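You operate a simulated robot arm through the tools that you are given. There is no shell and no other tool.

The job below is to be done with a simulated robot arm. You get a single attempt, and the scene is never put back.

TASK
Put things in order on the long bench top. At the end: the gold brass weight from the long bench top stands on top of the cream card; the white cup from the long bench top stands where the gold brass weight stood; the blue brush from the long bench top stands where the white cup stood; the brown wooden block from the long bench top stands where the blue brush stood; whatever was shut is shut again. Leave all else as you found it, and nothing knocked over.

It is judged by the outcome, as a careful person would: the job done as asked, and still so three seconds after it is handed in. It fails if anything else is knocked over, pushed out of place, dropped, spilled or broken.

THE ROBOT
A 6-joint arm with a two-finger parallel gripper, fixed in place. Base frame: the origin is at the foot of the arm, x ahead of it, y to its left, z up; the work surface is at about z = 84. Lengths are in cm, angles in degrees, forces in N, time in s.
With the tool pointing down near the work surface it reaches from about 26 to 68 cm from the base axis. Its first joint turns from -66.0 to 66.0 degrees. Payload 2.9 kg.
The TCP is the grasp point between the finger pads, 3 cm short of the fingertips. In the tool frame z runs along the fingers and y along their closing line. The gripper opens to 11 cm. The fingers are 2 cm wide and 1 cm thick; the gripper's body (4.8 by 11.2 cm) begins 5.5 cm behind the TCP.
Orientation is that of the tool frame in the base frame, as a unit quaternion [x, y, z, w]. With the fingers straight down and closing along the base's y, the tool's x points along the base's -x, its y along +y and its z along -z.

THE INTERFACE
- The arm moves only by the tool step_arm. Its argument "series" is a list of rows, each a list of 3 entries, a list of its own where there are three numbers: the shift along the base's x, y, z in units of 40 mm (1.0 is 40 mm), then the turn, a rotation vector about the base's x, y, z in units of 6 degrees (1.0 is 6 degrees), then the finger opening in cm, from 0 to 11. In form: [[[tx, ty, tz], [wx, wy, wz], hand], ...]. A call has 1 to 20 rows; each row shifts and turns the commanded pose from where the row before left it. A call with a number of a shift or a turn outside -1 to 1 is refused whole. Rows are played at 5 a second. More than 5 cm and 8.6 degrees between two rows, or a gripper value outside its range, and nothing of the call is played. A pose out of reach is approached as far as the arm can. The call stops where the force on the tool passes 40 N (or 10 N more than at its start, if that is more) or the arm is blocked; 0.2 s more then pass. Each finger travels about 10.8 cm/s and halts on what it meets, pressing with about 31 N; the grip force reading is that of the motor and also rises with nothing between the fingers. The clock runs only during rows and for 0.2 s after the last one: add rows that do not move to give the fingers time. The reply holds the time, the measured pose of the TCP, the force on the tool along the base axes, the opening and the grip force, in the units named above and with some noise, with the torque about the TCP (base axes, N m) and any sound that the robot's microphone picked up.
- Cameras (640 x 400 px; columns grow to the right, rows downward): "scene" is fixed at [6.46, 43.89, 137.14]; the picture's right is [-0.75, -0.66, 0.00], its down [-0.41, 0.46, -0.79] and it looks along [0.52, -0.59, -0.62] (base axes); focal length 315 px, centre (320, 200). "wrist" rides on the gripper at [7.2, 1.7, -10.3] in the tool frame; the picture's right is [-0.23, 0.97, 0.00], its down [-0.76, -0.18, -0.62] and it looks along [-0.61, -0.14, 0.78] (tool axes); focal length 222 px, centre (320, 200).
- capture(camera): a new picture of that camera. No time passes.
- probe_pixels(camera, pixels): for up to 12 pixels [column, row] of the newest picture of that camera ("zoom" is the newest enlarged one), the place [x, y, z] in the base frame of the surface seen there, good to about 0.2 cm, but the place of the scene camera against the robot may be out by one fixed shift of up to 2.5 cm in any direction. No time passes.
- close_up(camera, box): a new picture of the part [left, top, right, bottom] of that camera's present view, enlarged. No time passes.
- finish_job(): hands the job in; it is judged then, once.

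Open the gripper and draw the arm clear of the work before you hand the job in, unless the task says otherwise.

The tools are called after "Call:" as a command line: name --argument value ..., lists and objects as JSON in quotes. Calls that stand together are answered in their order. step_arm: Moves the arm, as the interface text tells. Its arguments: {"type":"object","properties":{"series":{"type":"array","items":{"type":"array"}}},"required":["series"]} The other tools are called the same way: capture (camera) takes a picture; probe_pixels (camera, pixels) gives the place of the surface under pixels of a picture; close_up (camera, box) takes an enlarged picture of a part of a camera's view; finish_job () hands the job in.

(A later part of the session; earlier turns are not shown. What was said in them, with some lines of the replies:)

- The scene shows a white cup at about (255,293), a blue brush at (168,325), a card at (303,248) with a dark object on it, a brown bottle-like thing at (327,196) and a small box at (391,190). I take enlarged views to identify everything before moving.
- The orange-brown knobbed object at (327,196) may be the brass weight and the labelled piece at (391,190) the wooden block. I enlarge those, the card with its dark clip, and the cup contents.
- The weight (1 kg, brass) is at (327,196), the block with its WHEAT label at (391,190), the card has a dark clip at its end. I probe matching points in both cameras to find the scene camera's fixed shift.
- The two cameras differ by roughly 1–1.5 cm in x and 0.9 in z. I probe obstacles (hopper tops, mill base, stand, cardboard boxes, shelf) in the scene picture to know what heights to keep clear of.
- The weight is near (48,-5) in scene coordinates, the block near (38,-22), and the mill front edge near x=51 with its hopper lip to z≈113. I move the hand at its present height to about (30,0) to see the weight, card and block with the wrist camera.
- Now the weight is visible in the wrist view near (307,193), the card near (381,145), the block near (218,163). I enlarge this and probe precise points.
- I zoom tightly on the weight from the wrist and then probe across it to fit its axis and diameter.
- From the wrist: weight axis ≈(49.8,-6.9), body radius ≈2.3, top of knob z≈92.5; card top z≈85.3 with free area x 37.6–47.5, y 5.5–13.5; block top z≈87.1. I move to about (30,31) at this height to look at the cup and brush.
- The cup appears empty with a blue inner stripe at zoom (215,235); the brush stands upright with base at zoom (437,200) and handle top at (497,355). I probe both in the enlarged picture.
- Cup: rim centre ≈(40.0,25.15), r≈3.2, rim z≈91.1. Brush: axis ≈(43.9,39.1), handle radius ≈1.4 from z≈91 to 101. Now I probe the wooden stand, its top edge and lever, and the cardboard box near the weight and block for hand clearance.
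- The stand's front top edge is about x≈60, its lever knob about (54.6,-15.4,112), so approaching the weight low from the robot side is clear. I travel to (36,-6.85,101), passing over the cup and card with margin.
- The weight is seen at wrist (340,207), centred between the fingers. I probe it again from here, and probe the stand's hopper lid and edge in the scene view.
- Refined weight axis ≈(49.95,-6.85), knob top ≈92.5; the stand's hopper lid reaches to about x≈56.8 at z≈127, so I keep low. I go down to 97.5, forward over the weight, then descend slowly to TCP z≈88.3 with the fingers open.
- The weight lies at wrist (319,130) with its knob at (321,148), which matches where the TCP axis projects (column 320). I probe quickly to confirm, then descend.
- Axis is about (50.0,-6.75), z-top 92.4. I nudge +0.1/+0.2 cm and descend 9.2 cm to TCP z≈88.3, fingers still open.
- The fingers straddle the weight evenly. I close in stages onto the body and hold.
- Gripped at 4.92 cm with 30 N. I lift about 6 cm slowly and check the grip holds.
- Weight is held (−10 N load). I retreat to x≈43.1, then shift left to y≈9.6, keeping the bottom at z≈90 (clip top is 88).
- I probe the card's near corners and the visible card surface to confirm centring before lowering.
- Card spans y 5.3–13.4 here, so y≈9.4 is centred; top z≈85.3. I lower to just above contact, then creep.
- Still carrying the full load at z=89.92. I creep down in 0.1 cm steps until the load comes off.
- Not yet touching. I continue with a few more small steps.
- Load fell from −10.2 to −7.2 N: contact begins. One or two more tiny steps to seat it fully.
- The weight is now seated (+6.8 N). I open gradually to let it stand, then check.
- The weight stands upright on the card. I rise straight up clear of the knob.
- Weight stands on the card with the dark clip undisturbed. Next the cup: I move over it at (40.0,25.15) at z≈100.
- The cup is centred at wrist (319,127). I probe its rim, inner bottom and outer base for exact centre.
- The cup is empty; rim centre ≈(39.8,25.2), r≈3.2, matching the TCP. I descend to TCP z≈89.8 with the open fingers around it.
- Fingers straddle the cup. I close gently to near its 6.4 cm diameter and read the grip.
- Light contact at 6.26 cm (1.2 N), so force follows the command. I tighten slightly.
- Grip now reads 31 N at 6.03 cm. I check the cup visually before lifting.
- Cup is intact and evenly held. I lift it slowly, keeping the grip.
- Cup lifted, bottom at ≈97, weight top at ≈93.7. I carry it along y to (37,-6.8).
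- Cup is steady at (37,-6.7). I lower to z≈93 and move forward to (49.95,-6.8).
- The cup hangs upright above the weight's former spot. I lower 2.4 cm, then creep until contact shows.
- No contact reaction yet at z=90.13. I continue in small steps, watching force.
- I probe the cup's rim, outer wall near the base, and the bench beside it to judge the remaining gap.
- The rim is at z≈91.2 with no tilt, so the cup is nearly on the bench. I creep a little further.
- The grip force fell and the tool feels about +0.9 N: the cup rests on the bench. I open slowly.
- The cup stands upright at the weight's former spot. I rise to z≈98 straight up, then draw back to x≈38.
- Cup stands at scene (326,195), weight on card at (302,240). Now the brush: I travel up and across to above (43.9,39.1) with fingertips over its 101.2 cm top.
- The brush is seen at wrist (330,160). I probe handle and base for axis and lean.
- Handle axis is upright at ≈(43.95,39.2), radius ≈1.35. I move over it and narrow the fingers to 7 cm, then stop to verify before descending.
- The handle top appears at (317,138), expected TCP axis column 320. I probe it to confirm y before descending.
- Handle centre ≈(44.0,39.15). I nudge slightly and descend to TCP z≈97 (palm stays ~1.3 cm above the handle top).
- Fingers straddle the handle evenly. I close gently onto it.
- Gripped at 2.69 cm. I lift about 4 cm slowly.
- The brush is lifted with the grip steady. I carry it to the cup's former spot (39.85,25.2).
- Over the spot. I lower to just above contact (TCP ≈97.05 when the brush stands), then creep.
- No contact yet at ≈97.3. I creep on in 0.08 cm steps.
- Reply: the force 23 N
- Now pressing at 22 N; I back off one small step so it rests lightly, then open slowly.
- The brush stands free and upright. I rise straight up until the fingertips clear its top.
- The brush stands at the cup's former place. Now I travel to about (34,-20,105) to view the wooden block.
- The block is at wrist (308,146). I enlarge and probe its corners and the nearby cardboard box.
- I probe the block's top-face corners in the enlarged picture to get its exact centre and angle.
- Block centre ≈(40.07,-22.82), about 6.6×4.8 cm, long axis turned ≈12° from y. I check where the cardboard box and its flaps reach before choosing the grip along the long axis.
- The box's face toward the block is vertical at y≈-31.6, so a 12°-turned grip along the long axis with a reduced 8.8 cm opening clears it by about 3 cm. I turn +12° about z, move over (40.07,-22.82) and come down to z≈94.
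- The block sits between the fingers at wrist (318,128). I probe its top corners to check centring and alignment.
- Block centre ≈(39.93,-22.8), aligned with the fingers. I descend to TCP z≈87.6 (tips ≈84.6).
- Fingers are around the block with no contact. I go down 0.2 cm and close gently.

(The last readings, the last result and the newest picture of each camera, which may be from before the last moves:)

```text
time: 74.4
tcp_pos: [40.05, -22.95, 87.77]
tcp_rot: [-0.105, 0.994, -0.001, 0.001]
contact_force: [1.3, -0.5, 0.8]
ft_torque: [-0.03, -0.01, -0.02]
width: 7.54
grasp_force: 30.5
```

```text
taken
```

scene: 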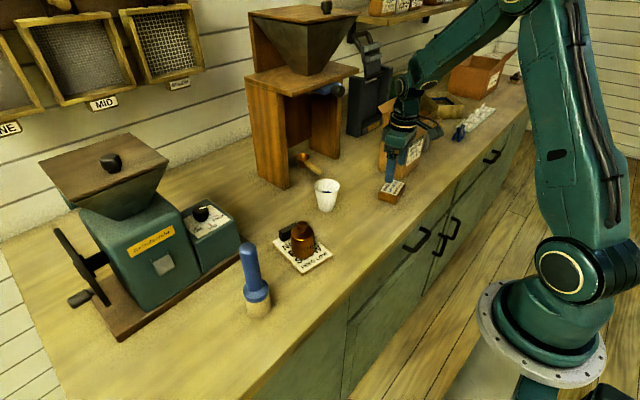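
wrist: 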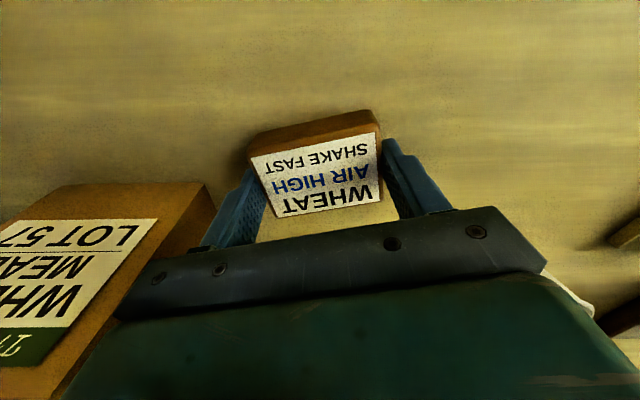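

Gripped at 7.54 cm, 30 N. I lift slowly about 6 cm and check.

Call:
step_arm --series '[[[0, 0, 0.1], [0, 0, 0], 6], [[0, 0, 0.2], [0, 0, 0], 6], [[0, 0, 0.4], [0, 0, 0], 6], [[0, 0, 0.4], [0, 0, 0], 6], [[0, 0, 0.4], [0, 0, 0], 6], [[0, 0, 0], [0, 0, 0], 6], [[0, 0, 0], [0, 0, 0], 6]]'

Call:
capture --camera "wrist"

Call:
capture --camera "scene"

```text
time: 76.0
tcp_pos: [40.0, -22.79, 93.87]
tcp_rot: [-0.105, 0.994, 0.001, 0.0]
contact_force: [0.0, 1.0, -0.2]
ft_torque: [0.04, -0.03, -0.03]
width: 7.51
grasp_force: 30.7
```

```text
taken
```

wrist: 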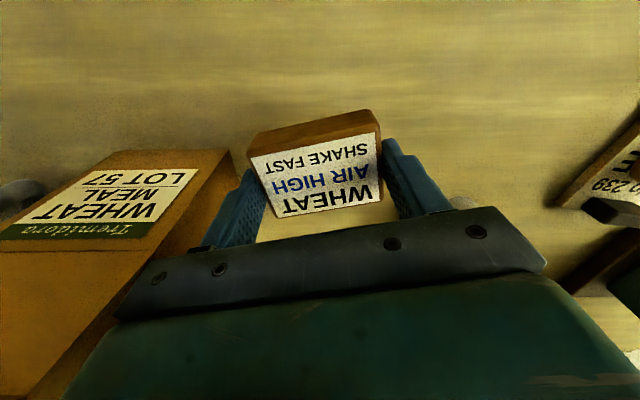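

```text
taken
```

scene: 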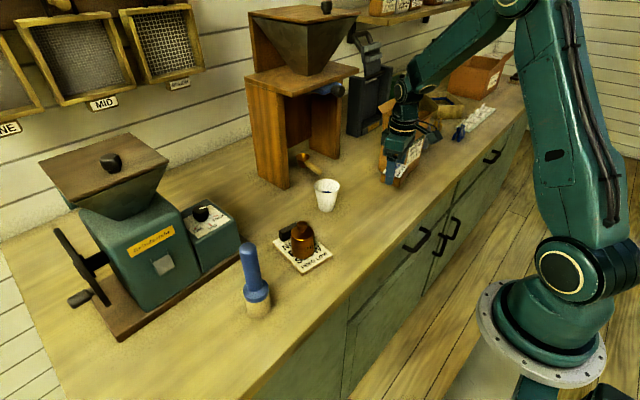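

The block is lifted and level. I probe its top corners in hand to know its centre relative to the TCP.

Call:
probe_pixels --camera "wrist" --pixels '[[254, 158], [374, 134], [379, 196], [278, 213], [316, 178], [312, 147], [328, 205], [265, 185], [376, 165]]'

```text
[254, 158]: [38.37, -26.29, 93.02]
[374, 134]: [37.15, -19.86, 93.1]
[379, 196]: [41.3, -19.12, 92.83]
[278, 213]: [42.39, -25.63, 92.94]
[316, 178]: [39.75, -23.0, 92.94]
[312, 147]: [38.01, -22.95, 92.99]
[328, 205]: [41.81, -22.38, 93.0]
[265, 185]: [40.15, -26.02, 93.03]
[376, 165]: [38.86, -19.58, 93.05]
```

Block centre coincides with the TCP, bottom at ≈90. I raise it to z≈112 so it can pass well over the brush (top 101.2).

Call:
step_arm --series '[[[0, 0, 0.5], [0, 0, 0], 6], [[-0.1, 0.1, 0.7], [0, 0, 0], 6], [[-0.2, 0.2, 0.8], [0, 0, 0], 6], [[-0.2, 0.3, 0.8], [0, 0, 0], 6], [[-0.2, 0.4, 0.8], [0, 0, 0], 6], [[-0.2, 0.5, 0.6], [0, 0, 0], 6], [[-0.1, 0.5, 0.33], [0, 0, 0], 6], [[0, 0, 0], [0, 0, 0], 6], [[0, 0, 0], [0, 0, 0], 6]]'

Call:
capture --camera "wrist"

```text
time: 78.0
tcp_pos: [35.97, -14.71, 111.85]
tcp_rot: [-0.105, 0.995, 0.0, 0.0]
contact_force: [-0.5, -0.3, -0.8]
ft_torque: [0.02, -0.02, 0.0]
width: 7.53
grasp_force: 31.4
```

```text
taken
```

wrist: 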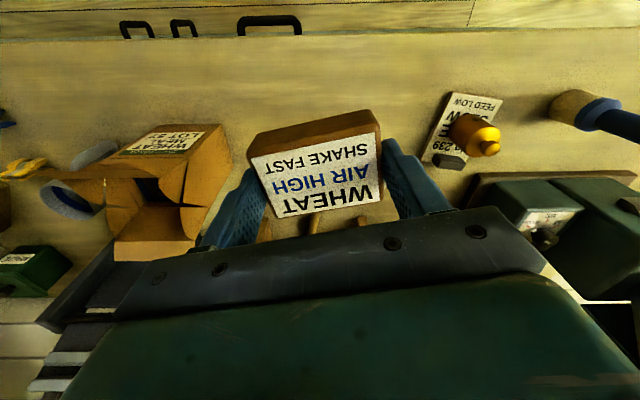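

Block is steady at z≈112. I carry it along y to y≈39.15.

Call:
step_arm --series '[[[0, 0.4, 0], [0, 0, 0], 6], [[0, 0.7, 0], [0, 0, 0], 6], [[0, 0.9, 0], [0, 0, 0], 6], [[0, 0.9, 0], [0, 0, 0], 6], [[0, 0.9, 0], [0, 0, 0], 6], [[0, 0.9, 0], [0, 0, 0], 6], [[0, 0.9, 0], [0, 0, 0], 6], [[0, 0.9, 0], [0, 0, 0], 6], [[0, 0.9, 0], [0, 0, 0], 6], [[0, 0.9, 0], [0, 0, 0], 6], [[0, 0.9, 0], [0, 0, 0], 6], [[0, 0.9, 0], [0, 0, 0], 6], [[0, 0.9, 0], [0, 0, 0], 6], [[0, 0.9, 0], [0, 0, 0], 6], [[0, 0.9, 0], [0, 0, 0], 6], [[0, 0.465, 0], [0, 0, 0], 6], [[0, 0.2, 0], [0, 0, 0], 6], [[0, 0, 0], [0, 0, 0], 6], [[0, 0, 0], [0, 0, 0], 6]]'

Call:
capture --camera "wrist"

Call:
capture --camera "scene"

```text
time: 82.0
tcp_pos: [36.03, 38.96, 111.79]
tcp_rot: [-0.105, 0.995, 0.0, 0.0]
contact_force: [-0.5, -0.2, -0.9]
ft_torque: [0.0, 0.01, 0.03]
width: 7.52
grasp_force: 31.1
```

```text
taken
```

wrist: 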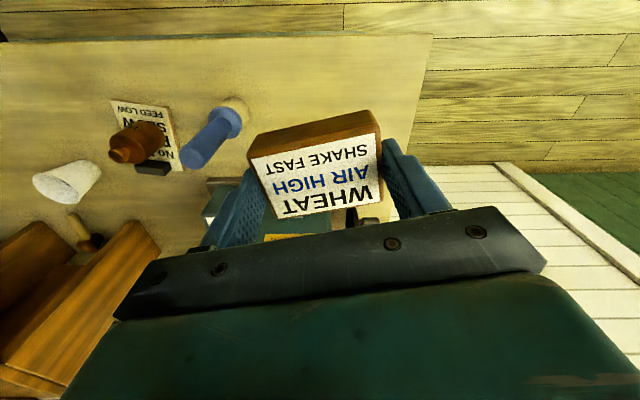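

```text
taken
```

scene: 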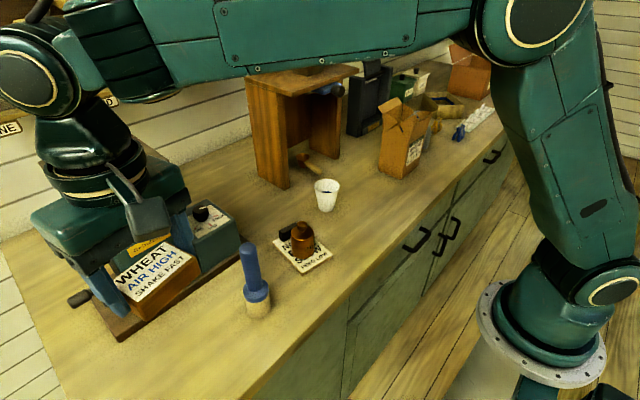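

Now above the open bench. I lower to z≈92 while moving forward to the brush's former spot (43.95,39.15).

Call:
step_arm --series '[[[0, 0, -0.5], [0, 0, 0], 6], [[0, 0, -0.8], [0, 0, 0], 6], [[0.2, 0, -0.8], [0, 0, 0], 6], [[0.4, 0.02, -0.8], [0, 0, 0], 6], [[0.4, 0.02, -0.8], [0, 0, 0], 6], [[0.4, 0.01, -0.6], [0, 0, 0], 6], [[0.4, 0, -0.4], [0, 0, 0], 6], [[0.18, 0, -0.2], [0, 0, 0], 6], [[0, 0, 0], [0, 0, 0], 6], [[0, 0, 0], [0, 0, 0], 6]]'

Call:
capture --camera "wrist"

Call:
capture --camera "scene"

```text
time: 84.2
tcp_pos: [44.0, 39.4, 92.24]
tcp_rot: [-0.104, 0.995, 0.0, 0.0]
contact_force: [0.3, 0.1, -0.7]
ft_torque: [0.01, 0.02, -0.01]
width: 7.5
grasp_force: 30.7
```

```text
taken
```

wrist: 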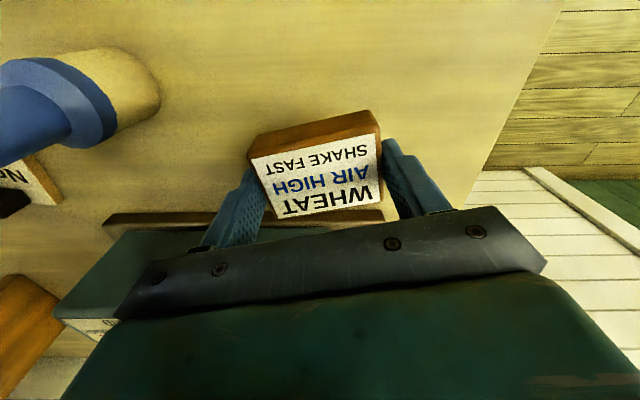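

```text
taken
```

scene: 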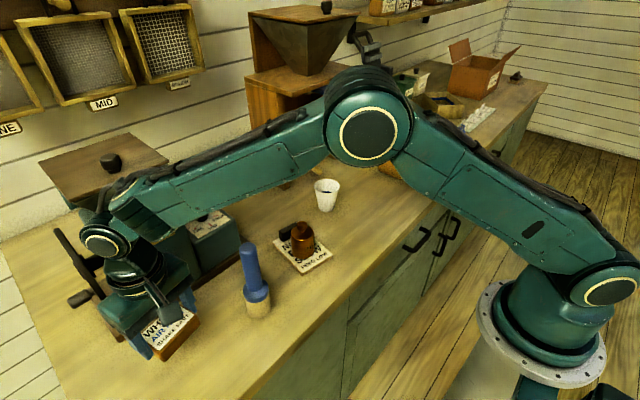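

At (44.0,39.3). I lower to just above the contact height (TCP ≈87.8), then creep.

Call:
step_arm --series '[[[0, -0.03, -0.3], [0, 0, 0], 6], [[0, 0, -0.3], [0, 0, 0], 6], [[0, 0, -0.25], [0, 0, 0], 6], [[0, 0, -0.12], [0, 0, 0], 6], [[0, 0, -0.06], [0, 0, 0], 6], [[0, 0, 0], [0, 0, 0], 6], [[0, 0, 0], [0, 0, 0], 6]]'

Call:
step_arm --series '[[[0, 0, -0.02], [0, 0, 0], 6], [[0, 0, -0.02], [0, 0, 0], 6], [[0, 0, 0], [0, 0, 0], 6]]'

```text
time: 85.8
tcp_pos: [43.91, 39.14, 88.07]
tcp_rot: [-0.105, 0.994, 0.0, 0.0]
contact_force: [0.1, 0.8, -0.7]
ft_torque: [-0.03, 0.0, 0.02]
width: 7.52
grasp_force: 31.2
```

```text
time: 86.6
tcp_pos: [43.98, 39.11, 87.89]
tcp_rot: [-0.104, 0.995, -0.001, 0.0]
contact_force: [0.1, -0.2, -0.2]
ft_torque: [0.0, 0.0, 0.0]
width: 7.52
grasp_force: 31.0
```

Still not loaded at z≈87.9. I creep on in single small steps.

Call:
step_arm --series '[[[0, 0, -0.02], [0, 0, 0], 6], [[0, 0, 0], [0, 0, 0], 6]]'

Call:
step_arm --series '[[[0, 0, -0.02], [0, 0, 0], 6], [[0, 0, 0], [0, 0, 0], 6]]'

```text
time: 87.2
tcp_pos: [43.94, 39.12, 87.75]
tcp_rot: [-0.104, 0.995, 0.0, 0.0]
contact_force: [-1.2, -0.6, -0.5]
ft_torque: [-0.03, 0.03, 0.0]
width: 7.5
grasp_force: 31.1
```

```text
time: 87.8
tcp_pos: [43.96, 39.01, 87.91]
tcp_rot: [-0.104, 0.995, -0.001, 0.0]
contact_force: [0.4, -0.9, -0.5]
ft_torque: [0.01, 0.03, 0.01]
width: 7.5
grasp_force: 30.7
```

Call:
step_arm --series '[[[0, 0, -0.02], [0, 0, 0], 6], [[0, 0, 0], [0, 0, 0], 6]]'

Call:
step_arm --series '[[[0, 0, -0.015], [0, 0, 0], 6], [[0, 0, 0], [0, 0, 0], 6]]'

```text
time: 88.4
tcp_pos: [44.06, 39.05, 87.79]
tcp_rot: [-0.104, 0.995, 0.001, 0.001]
contact_force: [-1.0, -2.7, 8.9]
ft_torque: [-0.21, 0.1, 0.03]
width: 7.5
grasp_force: 31.2
```

```text
time: 89.0
tcp_pos: [43.83, 38.98, 87.78]
tcp_rot: [-0.104, 0.995, 0.0, 0.001]
contact_force: [-0.3, -4.2, 13.1]
ft_torque: [-0.26, 0.1, 0.01]
width: 7.53
grasp_force: 30.8
```

The tool now feels +13 N upward, so the block rests on the bench. I open slowly.

Call:
step_arm --series '[[[0, 0, 0], [0, 0, 0], 7.2], [[0, 0, 0], [0, 0, 0], 7.5], [[0, 0, 0], [0, 0, 0], 7.8], [[0, 0, 0], [0, 0, 0], 8.3], [[0, 0, 0], [0, 0, 0], 9], [[0, 0, 0], [0, 0, 0], 9.5], [[0, 0, 0], [0, 0, 0], 9.5]]'

Call:
capture --camera "wrist"

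```text
time: 90.6
tcp_pos: [43.88, 39.06, 87.6]
tcp_rot: [-0.105, 0.995, 0.0, 0.0]
contact_force: [-0.5, 0.1, 0.7]
ft_torque: [0.03, -0.01, -0.04]
width: 9.52
grasp_force: 0.1
```

```text
taken
```

wrist: 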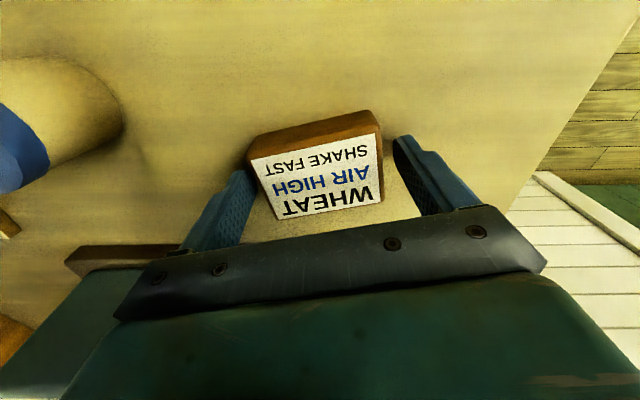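

The block rests free with both fingers off it. I rise straight up to about z=108.

Call:
step_arm --series '[[[0, 0, 0.2], [0, 0, 0], 9.5], [[0, 0, 0.3], [0, 0, 0], 9.5], [[0, 0, 0.6], [0, 0, 0], 9.5], [[0, 0, 0.8], [0, 0, 0], 9.5], [[-0.1, 0, 0.8], [0, 0, 0], 9.5], [[-0.3, 0, 0.8], [0, 0, 0], 9.5], [[-0.5, 0, 0.8], [0, 0, 0], 9.5], [[-0.7, 0, 0.8], [0, 0, 0], 9.5], [[-0.6, 0, 0.5], [0, 0, 0], 9.5], [[0, 0, 0], [0, 0, -1], 9.5], [[0, 0, 0], [0, 0, -1], 11], [[0, 0, 0], [0, 0, 0], 11], [[0, 0, 0], [0, 0, 0], 11]]'

Call:
capture --camera "wrist"

Call:
capture --camera "scene"

```text
time: 93.4
tcp_pos: [35.36, 38.99, 110.2]
tcp_rot: [0.0, 1.0, 0.0, 0.0]
contact_force: [-1.0, 0.2, 0.4]
ft_torque: [0.01, 0.02, 0.01]
width: 11.01
grasp_force: 0.2
```

```text
taken
```

wrist: 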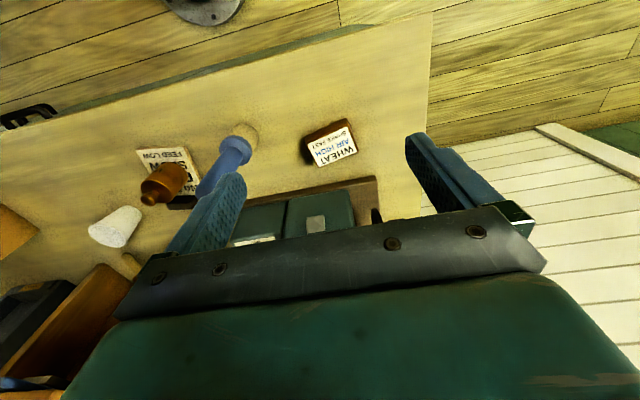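

```text
taken
```

scene: 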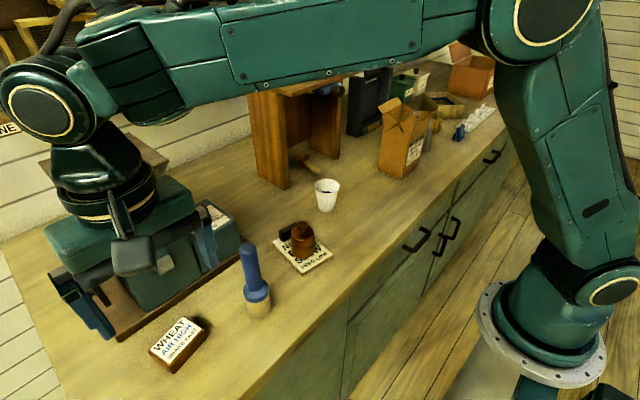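

Block now stands at wrist (331,143), brush at (230,155). I probe the block's position, then withdraw the arm toward its starting pose.

Call:
probe_pixels --camera "wrist" --pixels '[[307, 137], [350, 124], [357, 150], [319, 166], [331, 145]]'

Call:
step_arm --series '[[[0, 0, 0.6], [0, 0, 0], 11], [[0, -0.3, 0.6], [0, 0, 0], 11], [[-0.1, -0.8, 0], [0, 0, 0], 11], [[-0.2, -0.9, 0], [0, 0, 0], 11], [[-0.2, -0.9, 0], [0, 0, 0], 11], [[-0.2, -0.9, 0], [0, 0, 0], 11], [[-0.2, -0.9, 0], [0, 0, 0], 11], [[-0.2, -0.9, 0], [0, 0, 0], 11], [[-0.1, -0.9, 0], [0, 0, 0], 11], [[0, -0.9, 0], [0, 0, 0], 11], [[0, 0, 0], [0, 0, 0], 11], [[0, 0, 0], [0, 0, 0], 11]]'

Call:
capture --camera "wrist"

Call:
capture --camera "scene"

```text
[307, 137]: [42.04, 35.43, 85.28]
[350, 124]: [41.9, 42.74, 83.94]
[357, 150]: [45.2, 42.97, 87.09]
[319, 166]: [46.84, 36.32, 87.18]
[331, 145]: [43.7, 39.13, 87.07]
```

```text
time: 96.0
tcp_pos: [30.31, 9.6, 114.88]
tcp_rot: [-0.001, 1.0, 0.0, 0.0]
contact_force: [-0.1, 0.5, 0.7]
ft_torque: [-0.01, 0.02, -0.01]
width: 11.01
grasp_force: 0.1
```

```text
taken
```

wrist: 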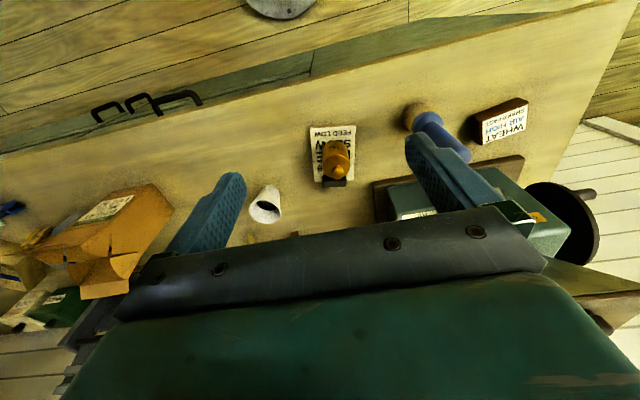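

```text
taken
```

scene: 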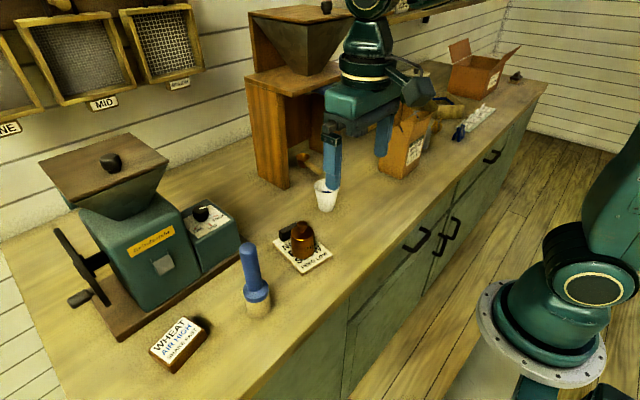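

Everything stands upright. I do a last check of positions: card corners, cup rim, weight and brush, and a close look at the scene.

Call:
close_up --camera "scene" --box '[130, 160, 370, 390]'

Call:
probe_pixels --camera "wrist" --pixels '[[313, 129], [354, 128], [350, 177], [317, 180], [337, 160], [335, 171], [334, 183], [251, 205], [278, 208], [264, 222], [268, 188], [415, 110]]'

```text
1.74 times, centred on (250, 275) of scene
```

zoom: 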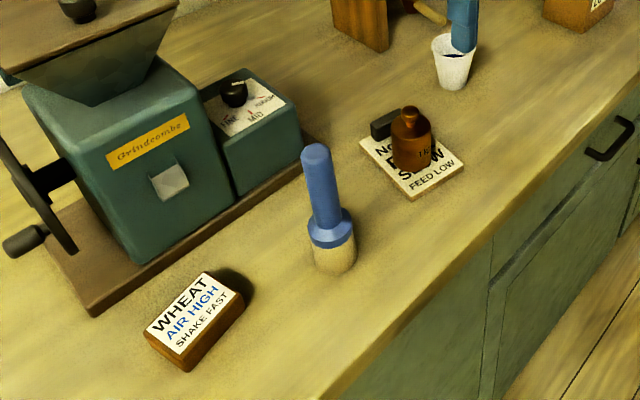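

```text
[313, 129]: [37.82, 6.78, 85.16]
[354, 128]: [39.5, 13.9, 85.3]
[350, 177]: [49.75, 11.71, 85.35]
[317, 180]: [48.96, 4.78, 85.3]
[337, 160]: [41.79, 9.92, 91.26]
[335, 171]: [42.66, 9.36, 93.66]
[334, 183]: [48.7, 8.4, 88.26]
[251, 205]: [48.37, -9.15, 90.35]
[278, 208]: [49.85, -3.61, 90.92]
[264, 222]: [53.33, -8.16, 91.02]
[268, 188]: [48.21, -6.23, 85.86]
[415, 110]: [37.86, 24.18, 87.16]
```

All four items stand at their targets: weight on the unmoved card (≈43,9.5), cup at ≈(50,-6.7), brush at ≈(40,25.2), block at ≈(43.9,39.1). The gripper is open and at z≈115 clear of everything, and nothing was opened that needs shutting, so I hand in.

Call:
finish_job

```text
The job is handed in.
```

The four items are in their new places and the job is handed in. I don't have the judge's result, but my final camera check showed everything upright and in position.

- **Gold brass weight:** it stands on the free area of the cream card, clear of the dark clip. The card and clip did not move.
- **White cup:** it stands where the weight was. It was empty when I moved it.
- **Blue brush:** it stands upright where the cup was.
- **Brown wooden block:** it lies where the brush was, at about the same angle as before, label up.

Nothing was shut that I had to open, so nothing needed closing. I saw no bumps or shifts to the other items, and I left the gripper open and well above the bench.
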